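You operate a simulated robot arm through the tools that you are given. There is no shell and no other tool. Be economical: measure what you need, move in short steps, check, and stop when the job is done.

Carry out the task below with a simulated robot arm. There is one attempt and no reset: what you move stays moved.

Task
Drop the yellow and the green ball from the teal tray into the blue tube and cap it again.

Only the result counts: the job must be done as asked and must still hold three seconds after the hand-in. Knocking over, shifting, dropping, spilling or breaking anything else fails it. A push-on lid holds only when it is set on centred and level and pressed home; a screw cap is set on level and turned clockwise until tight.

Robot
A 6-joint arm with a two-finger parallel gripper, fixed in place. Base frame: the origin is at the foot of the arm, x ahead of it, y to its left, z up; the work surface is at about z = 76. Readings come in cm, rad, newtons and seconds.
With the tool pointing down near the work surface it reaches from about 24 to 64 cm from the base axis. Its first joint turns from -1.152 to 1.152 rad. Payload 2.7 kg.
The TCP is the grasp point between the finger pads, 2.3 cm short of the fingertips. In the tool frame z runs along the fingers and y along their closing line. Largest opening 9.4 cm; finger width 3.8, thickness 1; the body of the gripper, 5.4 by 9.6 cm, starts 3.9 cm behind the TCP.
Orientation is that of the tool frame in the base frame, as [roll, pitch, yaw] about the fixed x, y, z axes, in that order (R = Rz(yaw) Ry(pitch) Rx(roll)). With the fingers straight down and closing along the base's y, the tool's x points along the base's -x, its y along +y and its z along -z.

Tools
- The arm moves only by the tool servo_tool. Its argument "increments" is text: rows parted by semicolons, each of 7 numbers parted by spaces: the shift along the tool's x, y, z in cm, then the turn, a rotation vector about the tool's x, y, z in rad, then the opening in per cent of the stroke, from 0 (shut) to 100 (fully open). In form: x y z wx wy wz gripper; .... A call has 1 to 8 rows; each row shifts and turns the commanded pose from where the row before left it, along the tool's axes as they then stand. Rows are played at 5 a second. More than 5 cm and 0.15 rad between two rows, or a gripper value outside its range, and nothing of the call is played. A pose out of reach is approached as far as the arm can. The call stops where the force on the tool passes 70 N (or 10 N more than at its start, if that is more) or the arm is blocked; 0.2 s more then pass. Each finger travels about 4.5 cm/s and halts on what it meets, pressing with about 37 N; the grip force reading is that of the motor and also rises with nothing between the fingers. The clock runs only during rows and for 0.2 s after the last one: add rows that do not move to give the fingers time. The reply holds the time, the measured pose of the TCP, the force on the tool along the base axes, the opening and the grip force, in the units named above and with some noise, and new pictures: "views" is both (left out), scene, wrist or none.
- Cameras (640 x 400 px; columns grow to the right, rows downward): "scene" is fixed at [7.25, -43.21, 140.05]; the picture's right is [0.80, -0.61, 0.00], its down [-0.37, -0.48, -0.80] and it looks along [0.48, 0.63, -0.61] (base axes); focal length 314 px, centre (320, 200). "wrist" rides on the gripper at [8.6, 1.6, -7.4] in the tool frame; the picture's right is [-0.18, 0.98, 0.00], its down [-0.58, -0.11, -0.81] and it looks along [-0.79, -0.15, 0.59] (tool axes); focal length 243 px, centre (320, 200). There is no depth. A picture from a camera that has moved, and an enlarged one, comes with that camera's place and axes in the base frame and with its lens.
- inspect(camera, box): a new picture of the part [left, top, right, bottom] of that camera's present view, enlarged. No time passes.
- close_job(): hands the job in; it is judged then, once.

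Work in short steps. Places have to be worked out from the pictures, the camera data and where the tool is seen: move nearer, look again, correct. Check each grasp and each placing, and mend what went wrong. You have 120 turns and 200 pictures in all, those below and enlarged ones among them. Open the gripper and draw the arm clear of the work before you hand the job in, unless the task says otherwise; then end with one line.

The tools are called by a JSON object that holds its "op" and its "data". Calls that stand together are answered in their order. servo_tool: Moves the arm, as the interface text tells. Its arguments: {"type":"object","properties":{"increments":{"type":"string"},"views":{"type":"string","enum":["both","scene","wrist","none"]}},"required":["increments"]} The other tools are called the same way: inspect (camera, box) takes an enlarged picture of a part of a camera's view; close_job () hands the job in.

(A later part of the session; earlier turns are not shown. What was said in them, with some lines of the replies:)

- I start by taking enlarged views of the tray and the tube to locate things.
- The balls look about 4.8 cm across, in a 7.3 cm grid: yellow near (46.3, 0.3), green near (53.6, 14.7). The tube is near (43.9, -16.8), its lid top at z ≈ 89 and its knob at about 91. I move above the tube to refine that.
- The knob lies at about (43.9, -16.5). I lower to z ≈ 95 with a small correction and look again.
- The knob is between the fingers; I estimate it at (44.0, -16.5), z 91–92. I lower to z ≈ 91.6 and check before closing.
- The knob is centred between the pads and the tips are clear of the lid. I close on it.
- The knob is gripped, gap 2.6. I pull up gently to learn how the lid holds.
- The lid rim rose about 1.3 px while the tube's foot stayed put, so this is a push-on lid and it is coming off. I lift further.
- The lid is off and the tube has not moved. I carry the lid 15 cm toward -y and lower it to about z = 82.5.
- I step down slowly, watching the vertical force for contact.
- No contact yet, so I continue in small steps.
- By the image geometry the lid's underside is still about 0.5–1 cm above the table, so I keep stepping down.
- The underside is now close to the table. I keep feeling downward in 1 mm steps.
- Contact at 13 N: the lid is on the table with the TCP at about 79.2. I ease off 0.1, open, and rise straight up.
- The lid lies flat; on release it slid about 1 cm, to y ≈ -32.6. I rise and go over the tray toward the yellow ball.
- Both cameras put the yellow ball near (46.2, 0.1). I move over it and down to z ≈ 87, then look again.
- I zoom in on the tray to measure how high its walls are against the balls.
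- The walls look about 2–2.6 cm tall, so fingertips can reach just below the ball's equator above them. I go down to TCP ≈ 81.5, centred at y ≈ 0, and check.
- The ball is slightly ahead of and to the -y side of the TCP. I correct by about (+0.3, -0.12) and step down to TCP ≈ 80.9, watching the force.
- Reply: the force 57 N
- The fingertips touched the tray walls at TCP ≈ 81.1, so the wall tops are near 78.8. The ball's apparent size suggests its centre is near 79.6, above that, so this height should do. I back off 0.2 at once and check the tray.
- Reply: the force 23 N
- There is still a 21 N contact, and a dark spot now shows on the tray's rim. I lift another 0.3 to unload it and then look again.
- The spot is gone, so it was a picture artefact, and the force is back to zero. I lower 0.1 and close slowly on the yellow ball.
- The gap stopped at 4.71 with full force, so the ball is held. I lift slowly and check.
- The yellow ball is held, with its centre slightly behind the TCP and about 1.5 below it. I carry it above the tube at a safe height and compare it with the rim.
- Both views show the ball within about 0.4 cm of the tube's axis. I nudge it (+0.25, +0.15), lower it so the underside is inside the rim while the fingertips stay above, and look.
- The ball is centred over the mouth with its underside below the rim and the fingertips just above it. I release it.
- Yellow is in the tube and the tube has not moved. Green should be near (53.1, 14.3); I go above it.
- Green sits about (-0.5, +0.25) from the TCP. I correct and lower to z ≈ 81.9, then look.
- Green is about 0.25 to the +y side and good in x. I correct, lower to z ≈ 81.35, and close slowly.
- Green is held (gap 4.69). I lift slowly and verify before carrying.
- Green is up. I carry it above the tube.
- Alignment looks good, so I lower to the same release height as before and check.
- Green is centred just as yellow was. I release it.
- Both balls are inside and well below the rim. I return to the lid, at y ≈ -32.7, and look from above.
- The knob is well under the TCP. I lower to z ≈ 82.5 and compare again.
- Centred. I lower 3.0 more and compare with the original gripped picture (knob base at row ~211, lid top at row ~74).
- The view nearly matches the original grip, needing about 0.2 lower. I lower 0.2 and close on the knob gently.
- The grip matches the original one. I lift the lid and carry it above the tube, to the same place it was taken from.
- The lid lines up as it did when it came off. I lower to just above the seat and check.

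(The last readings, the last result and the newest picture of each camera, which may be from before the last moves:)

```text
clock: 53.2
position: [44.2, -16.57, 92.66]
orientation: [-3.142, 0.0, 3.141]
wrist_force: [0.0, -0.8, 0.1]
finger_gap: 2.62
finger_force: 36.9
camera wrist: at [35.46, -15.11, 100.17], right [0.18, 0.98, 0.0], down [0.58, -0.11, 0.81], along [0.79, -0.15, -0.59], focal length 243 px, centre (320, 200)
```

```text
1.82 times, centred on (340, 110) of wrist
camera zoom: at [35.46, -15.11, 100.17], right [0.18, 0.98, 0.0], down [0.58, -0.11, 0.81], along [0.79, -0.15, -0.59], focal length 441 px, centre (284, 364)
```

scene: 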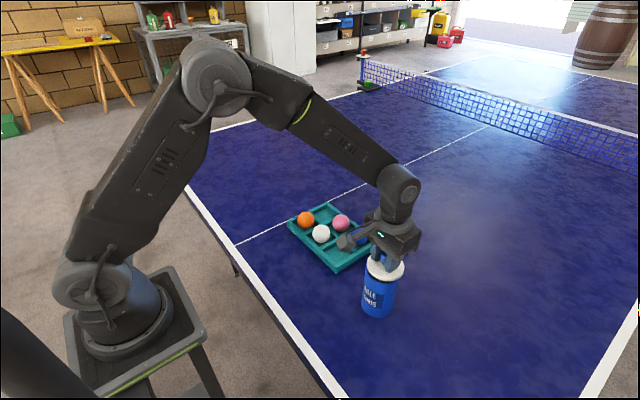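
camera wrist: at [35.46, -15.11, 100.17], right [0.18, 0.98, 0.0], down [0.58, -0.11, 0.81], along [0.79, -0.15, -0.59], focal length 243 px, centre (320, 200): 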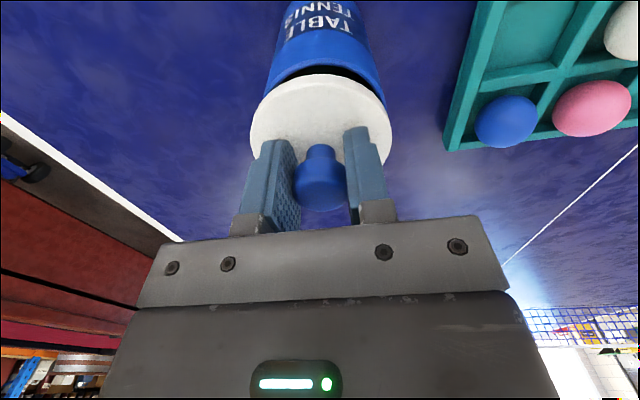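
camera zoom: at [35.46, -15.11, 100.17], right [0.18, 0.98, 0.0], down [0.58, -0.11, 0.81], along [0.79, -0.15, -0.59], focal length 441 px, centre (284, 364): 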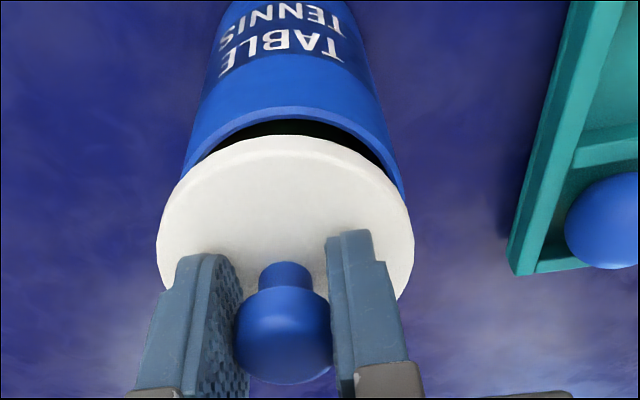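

The lid seems about 0.2–0.3 cm too far toward the picture's right (+x). I zoom in to measure it better.

{"op": "inspect", "data": {"camera": "scene", "box": [355, 245, 405, 325]}}

{"op": "inspect", "data": {"camera": "wrist", "box": [235, 20, 405, 130]}}

```text
5.00 times, centred on (380, 285) of scene
camera zoom: at [7.25, -43.21, 140.05], right [0.8, -0.61, 0.0], down [-0.37, -0.48, -0.8], along [0.48, 0.63, -0.61], focal length 1572 px, centre (20, -225)
```

zoom: 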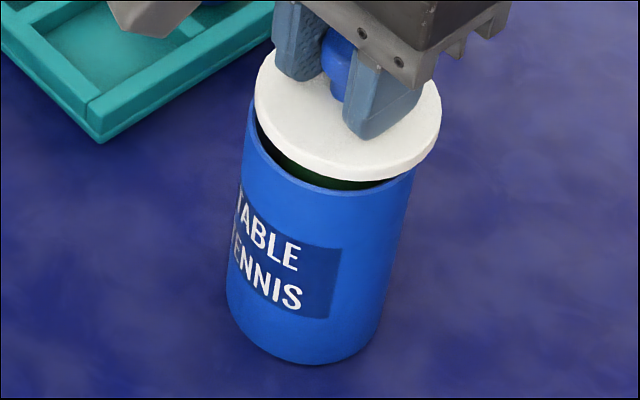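

```text
3.64 times, centred on (320, 75) of wrist
camera zoom: at [35.46, -15.11, 100.17], right [0.18, 0.98, 0.0], down [0.58, -0.11, 0.81], along [0.79, -0.15, -0.59], focal length 882 px, centre (320, 654)
```

zoom: 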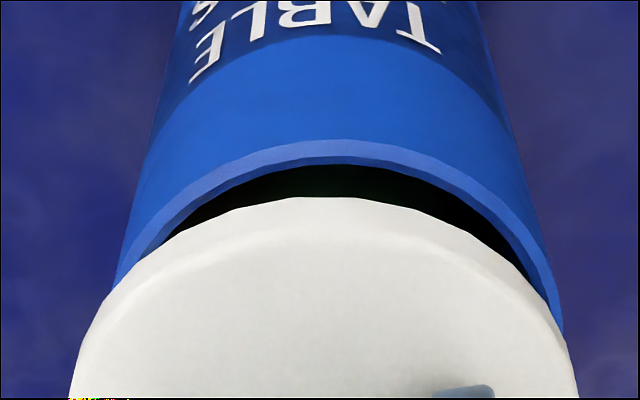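

In both views the lid sits about 0.35 cm too far toward -y and 0.25 cm too far toward +x of the tube's mouth. I correct that and look again.

{"op": "servo_tool", "data": {"increments": "0.25 0.35 0 0 0 0 5;0 0 0 0 0 0 5", "views": "none"}}

{"op": "inspect", "data": {"camera": "scene", "box": [355, 245, 405, 325]}}

{"op": "inspect", "data": {"camera": "wrist", "box": [235, 20, 405, 130]}}

```text
clock: 53.8
position: [43.82, -16.16, 92.78]
orientation: [-3.141, 0.001, 3.14]
wrist_force: [0.1, 0.8, -0.5]
finger_gap: 2.62
finger_force: 37.4
```

```text
5.00 times, centred on (380, 285) of scene
camera zoom: at [7.25, -43.21, 140.05], right [0.8, -0.61, 0.0], down [-0.37, -0.48, -0.8], along [0.48, 0.63, -0.61], focal length 1572 px, centre (20, -225)
```

zoom: 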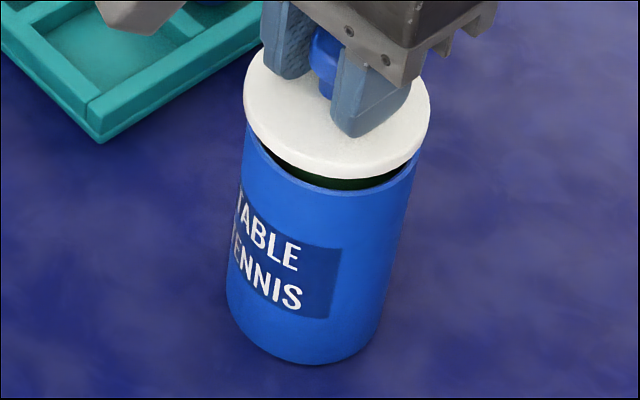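

```text
3.64 times, centred on (320, 75) of wrist
camera zoom: at [35.16, -14.75, 100.19], right [0.18, 0.98, 0.0], down [0.58, -0.11, 0.81], along [0.79, -0.15, -0.59], focal length 882 px, centre (320, 654)
```

zoom: 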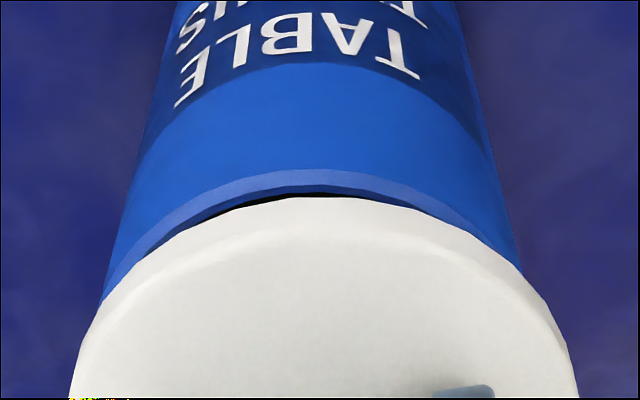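

Alignment is now within about 1 mm. I trim by 0.05 and press down in small steps, watching the forces.

{"op": "servo_tool", "data": {"increments": "0.05 -0.05 0.2 0 0 0 5;0 0 0.2 0 0 0 5;0 0 0.2 0 0 0 5;0 0 0 0 0 0 5", "views": "none"}}

{"op": "inspect", "data": {"camera": "scene", "box": [355, 245, 405, 325]}}

{"op": "inspect", "data": {"camera": "wrist", "box": [235, 20, 405, 130]}}

```text
clock: 54.8
position: [43.83, -16.19, 91.93]
orientation: [3.141, -0.001, -3.141]
wrist_force: [0.4, -0.2, 0.2]
finger_gap: 2.6
finger_force: 37.0
```

```text
5.00 times, centred on (380, 285) of scene
camera zoom: at [7.25, -43.21, 140.05], right [0.8, -0.61, 0.0], down [-0.37, -0.48, -0.8], along [0.48, 0.63, -0.61], focal length 1572 px, centre (20, -225)
```

zoom: 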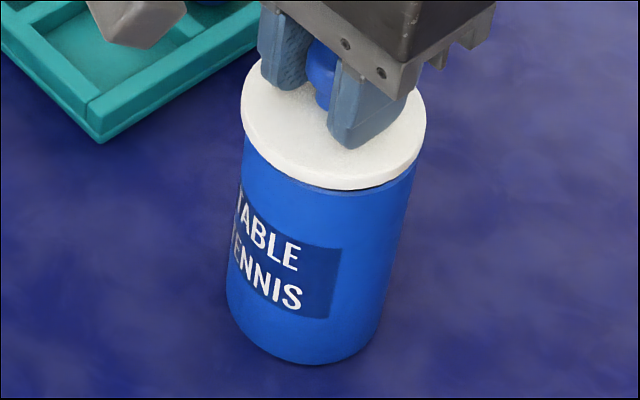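

```text
3.64 times, centred on (320, 75) of wrist
camera zoom: at [35.13, -14.72, 99.48], right [0.18, 0.98, 0.0], down [0.58, -0.11, 0.81], along [0.79, -0.15, -0.59], focal length 882 px, centre (320, 654)
```

zoom: 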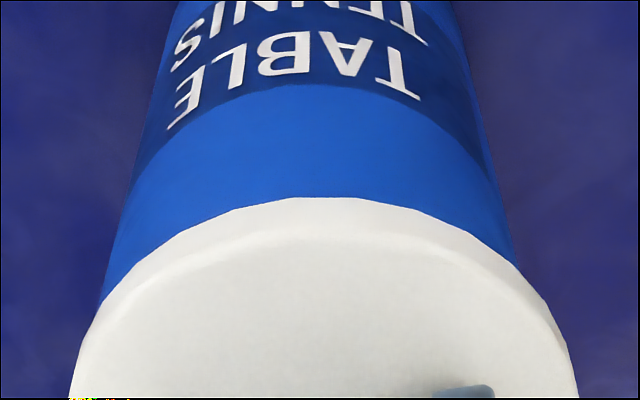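

The lid looks nearly concentric; against its original seated outline it is about 1 mm off. I trim (+0.04, -0.07) and continue down.

{"op": "servo_tool", "data": {"increments": "-0.04 -0.07 0.1 0 0 0 5;0 0 0.1 0 0 0 5;0 0 0 0 0 0 5", "views": "none"}}

```text
clock: 55.6
position: [43.8, -16.32, 91.72]
orientation: [-3.141, 0.0, -3.141]
wrist_force: [0.6, -0.5, -0.1]
finger_gap: 2.62
finger_force: 36.6
```

{"op": "servo_tool", "data": {"increments": "0 0 0.1 0 0 0 5;0 0 0.1 0 0 0 5;0 0 0 0 0 0 5", "views": "wrist"}}

{"op": "inspect", "data": {"camera": "scene", "box": [355, 245, 405, 325]}}

```text
clock: 56.4
position: [43.93, -16.44, 91.46]
orientation: [3.14, 0.0, 3.139]
wrist_force: [0.0, -0.2, -0.4]
finger_gap: 2.6
finger_force: 36.9
camera wrist: at [35.14, -14.78, 99.04], right [0.18, 0.98, 0.0], down [0.58, -0.11, 0.81], along [0.79, -0.15, -0.59], focal length 243 px, centre (320, 200)
```

wrist: 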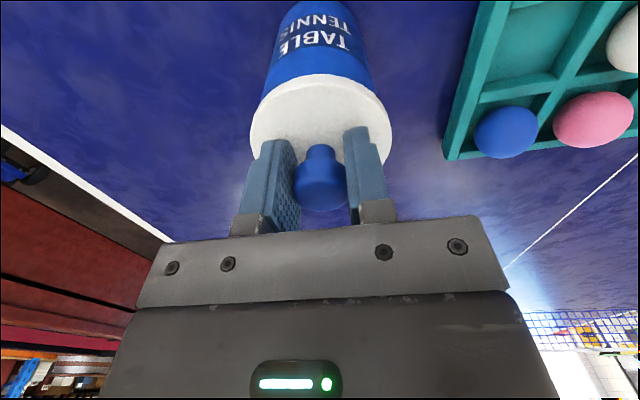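

```text
5.00 times, centred on (380, 285) of scene
camera zoom: at [7.25, -43.21, 140.05], right [0.8, -0.61, 0.0], down [-0.37, -0.48, -0.8], along [0.48, 0.63, -0.61], focal length 1572 px, centre (20, -225)
```

zoom: 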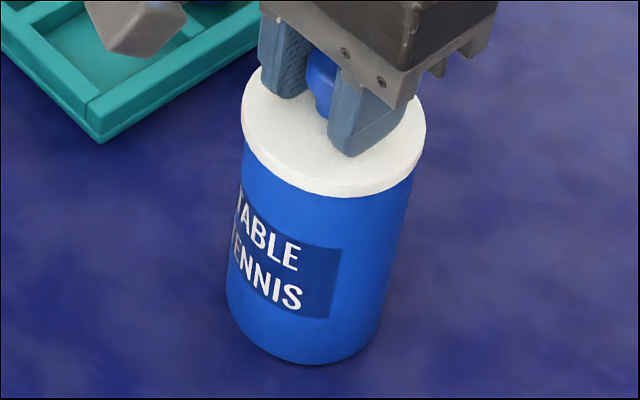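

No contact yet. Both views suggest moving about 1 mm toward -y, so I trim and go on down.

{"op": "servo_tool", "data": {"increments": "-0.03 -0.1 0 0 0 0 5;0 0 0.1 0 0 0 5;0 0 0 0 0 0 5", "views": "none"}}

{"op": "inspect", "data": {"camera": "scene", "box": [355, 245, 405, 325]}}

```text
clock: 57.2
position: [44.02, -16.44, 91.5]
orientation: [-3.141, 0.0, -3.141]
wrist_force: [-0.4, 0.0, -0.7]
finger_gap: 2.61
finger_force: 37.1
```

```text
5.00 times, centred on (380, 285) of scene
camera zoom: at [7.25, -43.21, 140.05], right [0.8, -0.61, 0.0], down [-0.37, -0.48, -0.8], along [0.48, 0.63, -0.61], focal length 1572 px, centre (20, -225)
```

zoom: 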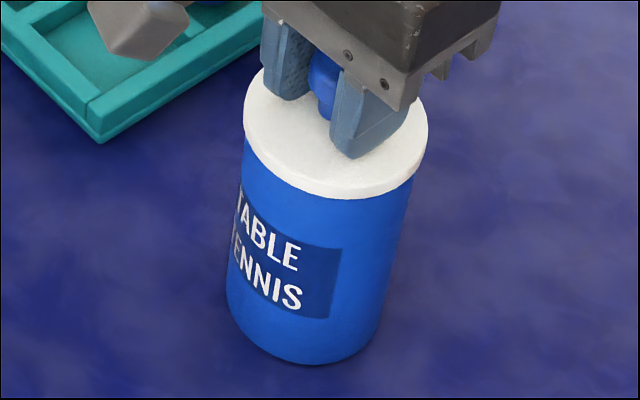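

The outline now matches the original. I press on in small steps, reading the force.

{"op": "servo_tool", "data": {"increments": "0 0 0.1 0 0 0 5;0 0 0 0 0 0 5", "views": "none"}}

{"op": "servo_tool", "data": {"increments": "0 0 0.1 0 0 0 5;0 0 0 0 0 0 5", "views": "none"}}

```text
clock: 57.8
position: [43.93, -16.46, 91.44]
orientation: [3.14, 0.004, 3.141]
wrist_force: [-5.3, 1.2, 22.9]
finger_gap: 2.62
finger_force: 37.1
```

```text
clock: 58.4
position: [43.98, -16.58, 91.45]
orientation: [-3.141, 0.006, 3.141]
wrist_force: [-7.9, 1.6, 35.5]
finger_gap: 2.63
finger_force: 36.9
```

Contact has begun: 35 N, small side force, lid not advancing. I press further to drive it home.

{"op": "servo_tool", "data": {"increments": "0 0 0.1 0 0 0 5;0 0 0.1 0 0 0 5;0 0 0 0 0 0 5", "views": "wrist"}}

{"op": "inspect", "data": {"camera": "scene", "box": [355, 245, 405, 325]}}

```text
clock: 59.2
position: [43.99, -16.51, 91.41]
orientation: [-3.14, 0.009, -3.142]
wrist_force: [-16.3, 2.2, 57.7]
finger_gap: 2.6
finger_force: 37.3
camera wrist: at [35.24, -14.88, 98.84], right [0.18, 0.98, 0.0], down [0.57, -0.11, 0.81], along [0.8, -0.15, -0.58], focal length 243 px, centre (320, 200)
```

wrist: 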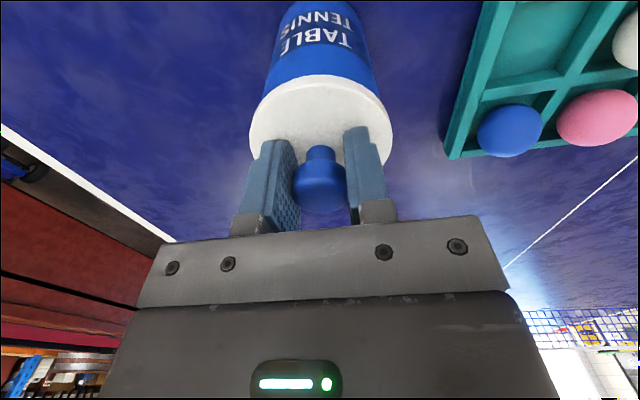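

```text
5.00 times, centred on (380, 285) of scene
camera zoom: at [7.13, -43.17, 140.07], right [0.8, -0.61, 0.0], down [-0.37, -0.48, -0.8], along [0.48, 0.63, -0.61], focal length 1572 px, centre (20, -225)
```

zoom: 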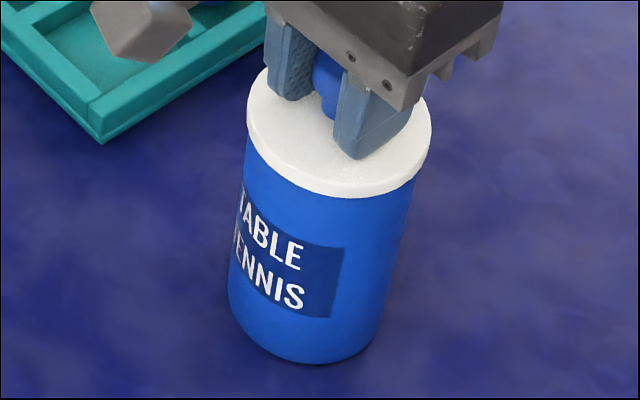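

At 58 N the lid is hard against its stop at the original seated height, with no gap visible. I unload and then open the fingers slowly.

{"op": "servo_tool", "data": {"increments": "0 0 -0.1 0 0 0 5;0 0 -0.1 0 0 0 5;0 0 -0.1 0 0 0 5;0 0 -0.05 0 0 0 5;0 0 0 0 0 0 5", "views": "none"}}

```text
clock: 60.4
position: [43.96, -16.41, 91.36]
orientation: [-3.141, 0.003, -3.141]
wrist_force: [4.4, 2.1, 19.3]
finger_gap: 2.63
finger_force: 36.8
```

{"op": "servo_tool", "data": {"increments": "0 0 -0.08 0 0 0 5;0 0 0 0 0 0 5", "views": "none"}}

```text
clock: 61.0
position: [43.87, -16.52, 91.33]
orientation: [3.139, -0.002, -3.141]
wrist_force: [6.1, -0.4, 5.9]
finger_gap: 2.63
finger_force: 37.2
```

Nearly unloaded. I open gradually.

{"op": "servo_tool", "data": {"increments": "0 0 0 0 0 0 27;0 0 0 0 0 0 29;0 0 0 0 0 0 31;0 0 0 0 0 0 34;0 0 0 0 0 0 40;0 0 0 0 0 0 50;0 0 0 0 0 0 60;0 0 0 0 0 0 60"}}

{"op": "inspect", "data": {"camera": "scene", "box": [355, 245, 405, 325]}}

```text
clock: 62.8
position: [43.8, -16.53, 91.49]
orientation: [3.141, -0.002, -3.14]
wrist_force: [-0.6, -0.2, 0.3]
finger_gap: 5.64
finger_force: 0.0
camera wrist: at [35.16, -14.92, 98.97], right [0.18, 0.98, 0.0], down [0.58, -0.11, 0.81], along [0.79, -0.15, -0.59], focal length 243 px, centre (320, 200)
```

scene: 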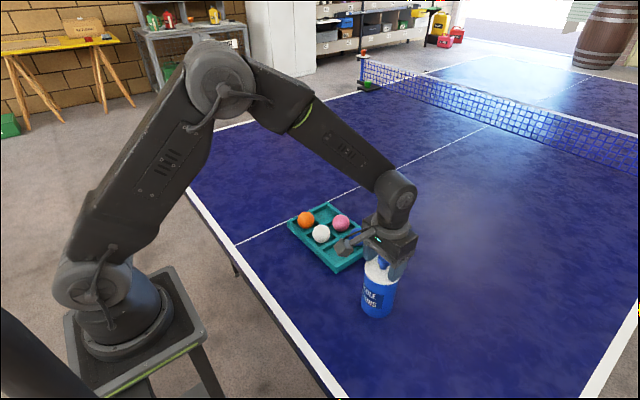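
wrist: 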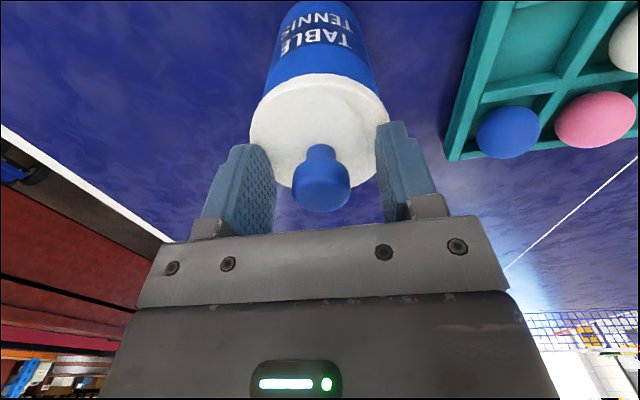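

```text
5.00 times, centred on (380, 285) of scene
camera zoom: at [7.25, -43.21, 140.05], right [0.8, -0.61, 0.0], down [-0.37, -0.48, -0.8], along [0.48, 0.63, -0.61], focal length 1572 px, centre (20, -225)
```

zoom: 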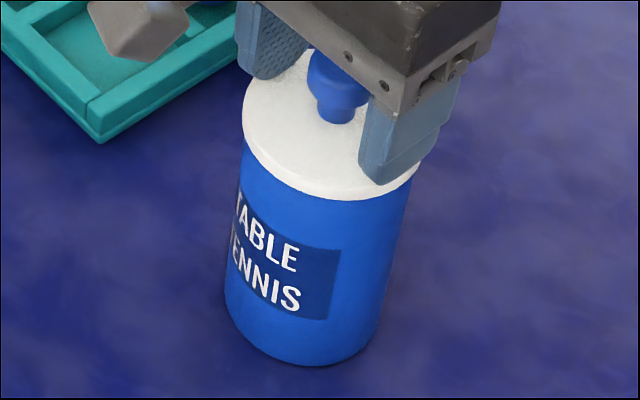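

The lid stays on. I rise clear and compare it with the first picture.

{"op": "servo_tool", "data": {"increments": "0 0 -1.5 0 0 0 60;0 0 -3 0 0 0 60;0 0 -4 0 0 0 60;0 0 -4 0 0 0 60;0 0 0 0 0 0 60"}}

{"op": "inspect", "data": {"camera": "scene", "box": [270, 190, 430, 330]}}

{"op": "inspect", "data": {"camera": "scene", "box": [355, 245, 405, 325]}}

```text
clock: 64.0
position: [44.17, -16.39, 104.03]
orientation: [-3.141, 0.0, 3.141]
wrist_force: [0.0, -0.7, -0.3]
finger_gap: 5.64
finger_force: 0.1
camera wrist: at [35.42, -14.76, 111.62], right [0.18, 0.98, 0.0], down [0.58, -0.11, 0.81], along [0.79, -0.15, -0.59], focal length 243 px, centre (320, 200)
```

scene: 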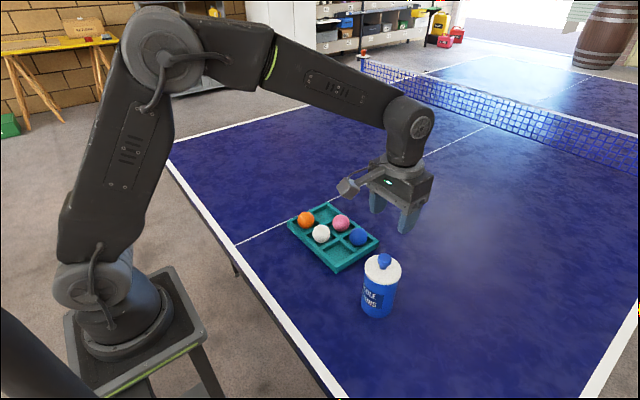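
wrist: 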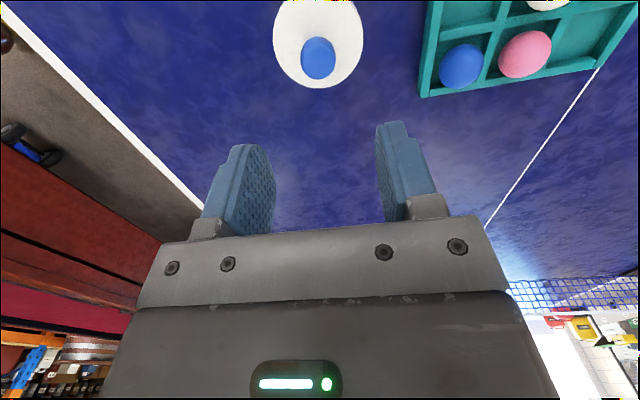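

```text
2.86 times, centred on (350, 260) of scene
camera zoom: at [7.25, -43.21, 140.05], right [0.8, -0.61, 0.0], down [-0.37, -0.48, -0.8], along [0.48, 0.63, -0.61], focal length 898 px, centre (234, 29)
```

zoom: 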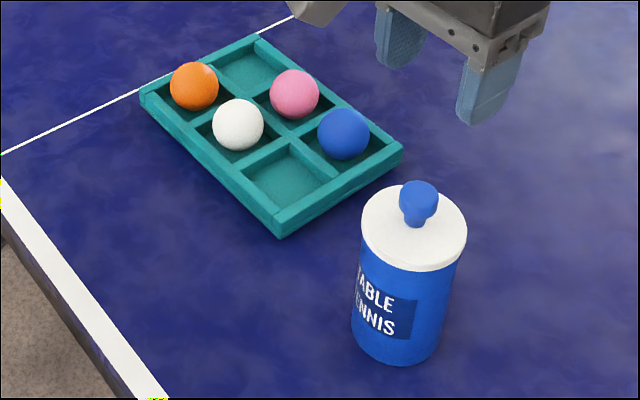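

```text
5.00 times, centred on (380, 285) of scene
camera zoom: at [7.25, -43.21, 140.05], right [0.8, -0.61, 0.0], down [-0.37, -0.48, -0.8], along [0.48, 0.63, -0.61], focal length 1572 px, centre (20, -225)
```

zoom: 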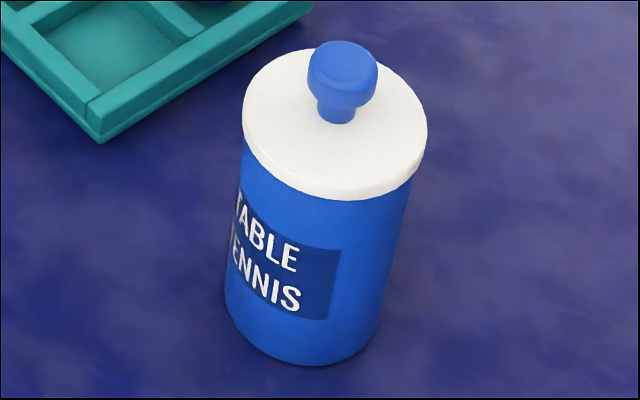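

The lid sits level at the same height and outline as at the start; the tube and tray are in place. I draw the arm further away and hand in.

{"op": "servo_tool", "data": {"increments": "1 3 -4 0 0 0 80;1 3 -3 0 0 0 90;1 3 -2 0 0 0 90;0 0 0 0 0 0 90", "views": "scene"}}

```text
refused: row 1 steps farther than a row can; nothing moved
```

That row was too long, so I retry with shorter ones.

{"op": "servo_tool", "data": {"increments": "1 2 -3 0 0 0 80;1 2 -3 0 0 0 90;1 3 -2 0 0 0 90;0 0 0 0 0 0 90", "views": "scene"}}

```text
clock: 65.0
position: [40.98, -9.36, 112.05]
orientation: [3.141, 0.0, 3.141]
wrist_force: [-0.1, 0.3, -0.2]
finger_gap: 8.46
finger_force: 0.1
```

scene: 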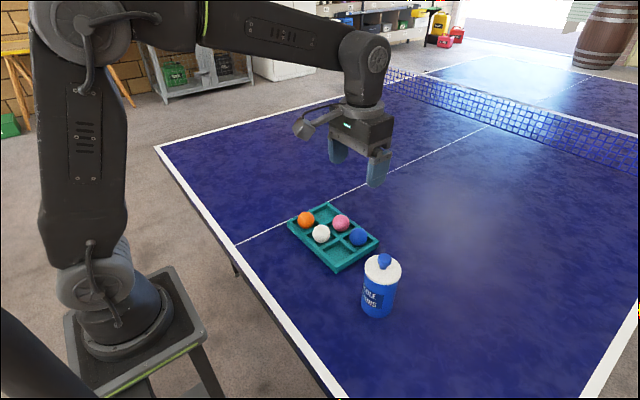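

Both balls are in the tube, the lid is on, and the arm is clear with the gripper open. I hand in the job.

{"op": "close_job", "data": {}}

```text
The job is handed in.
```

The yellow and green balls are in the blue tube, and the lid is back on level, pressed down with about 58 N until it stopped; I didn't pull on it afterwards to test the hold.
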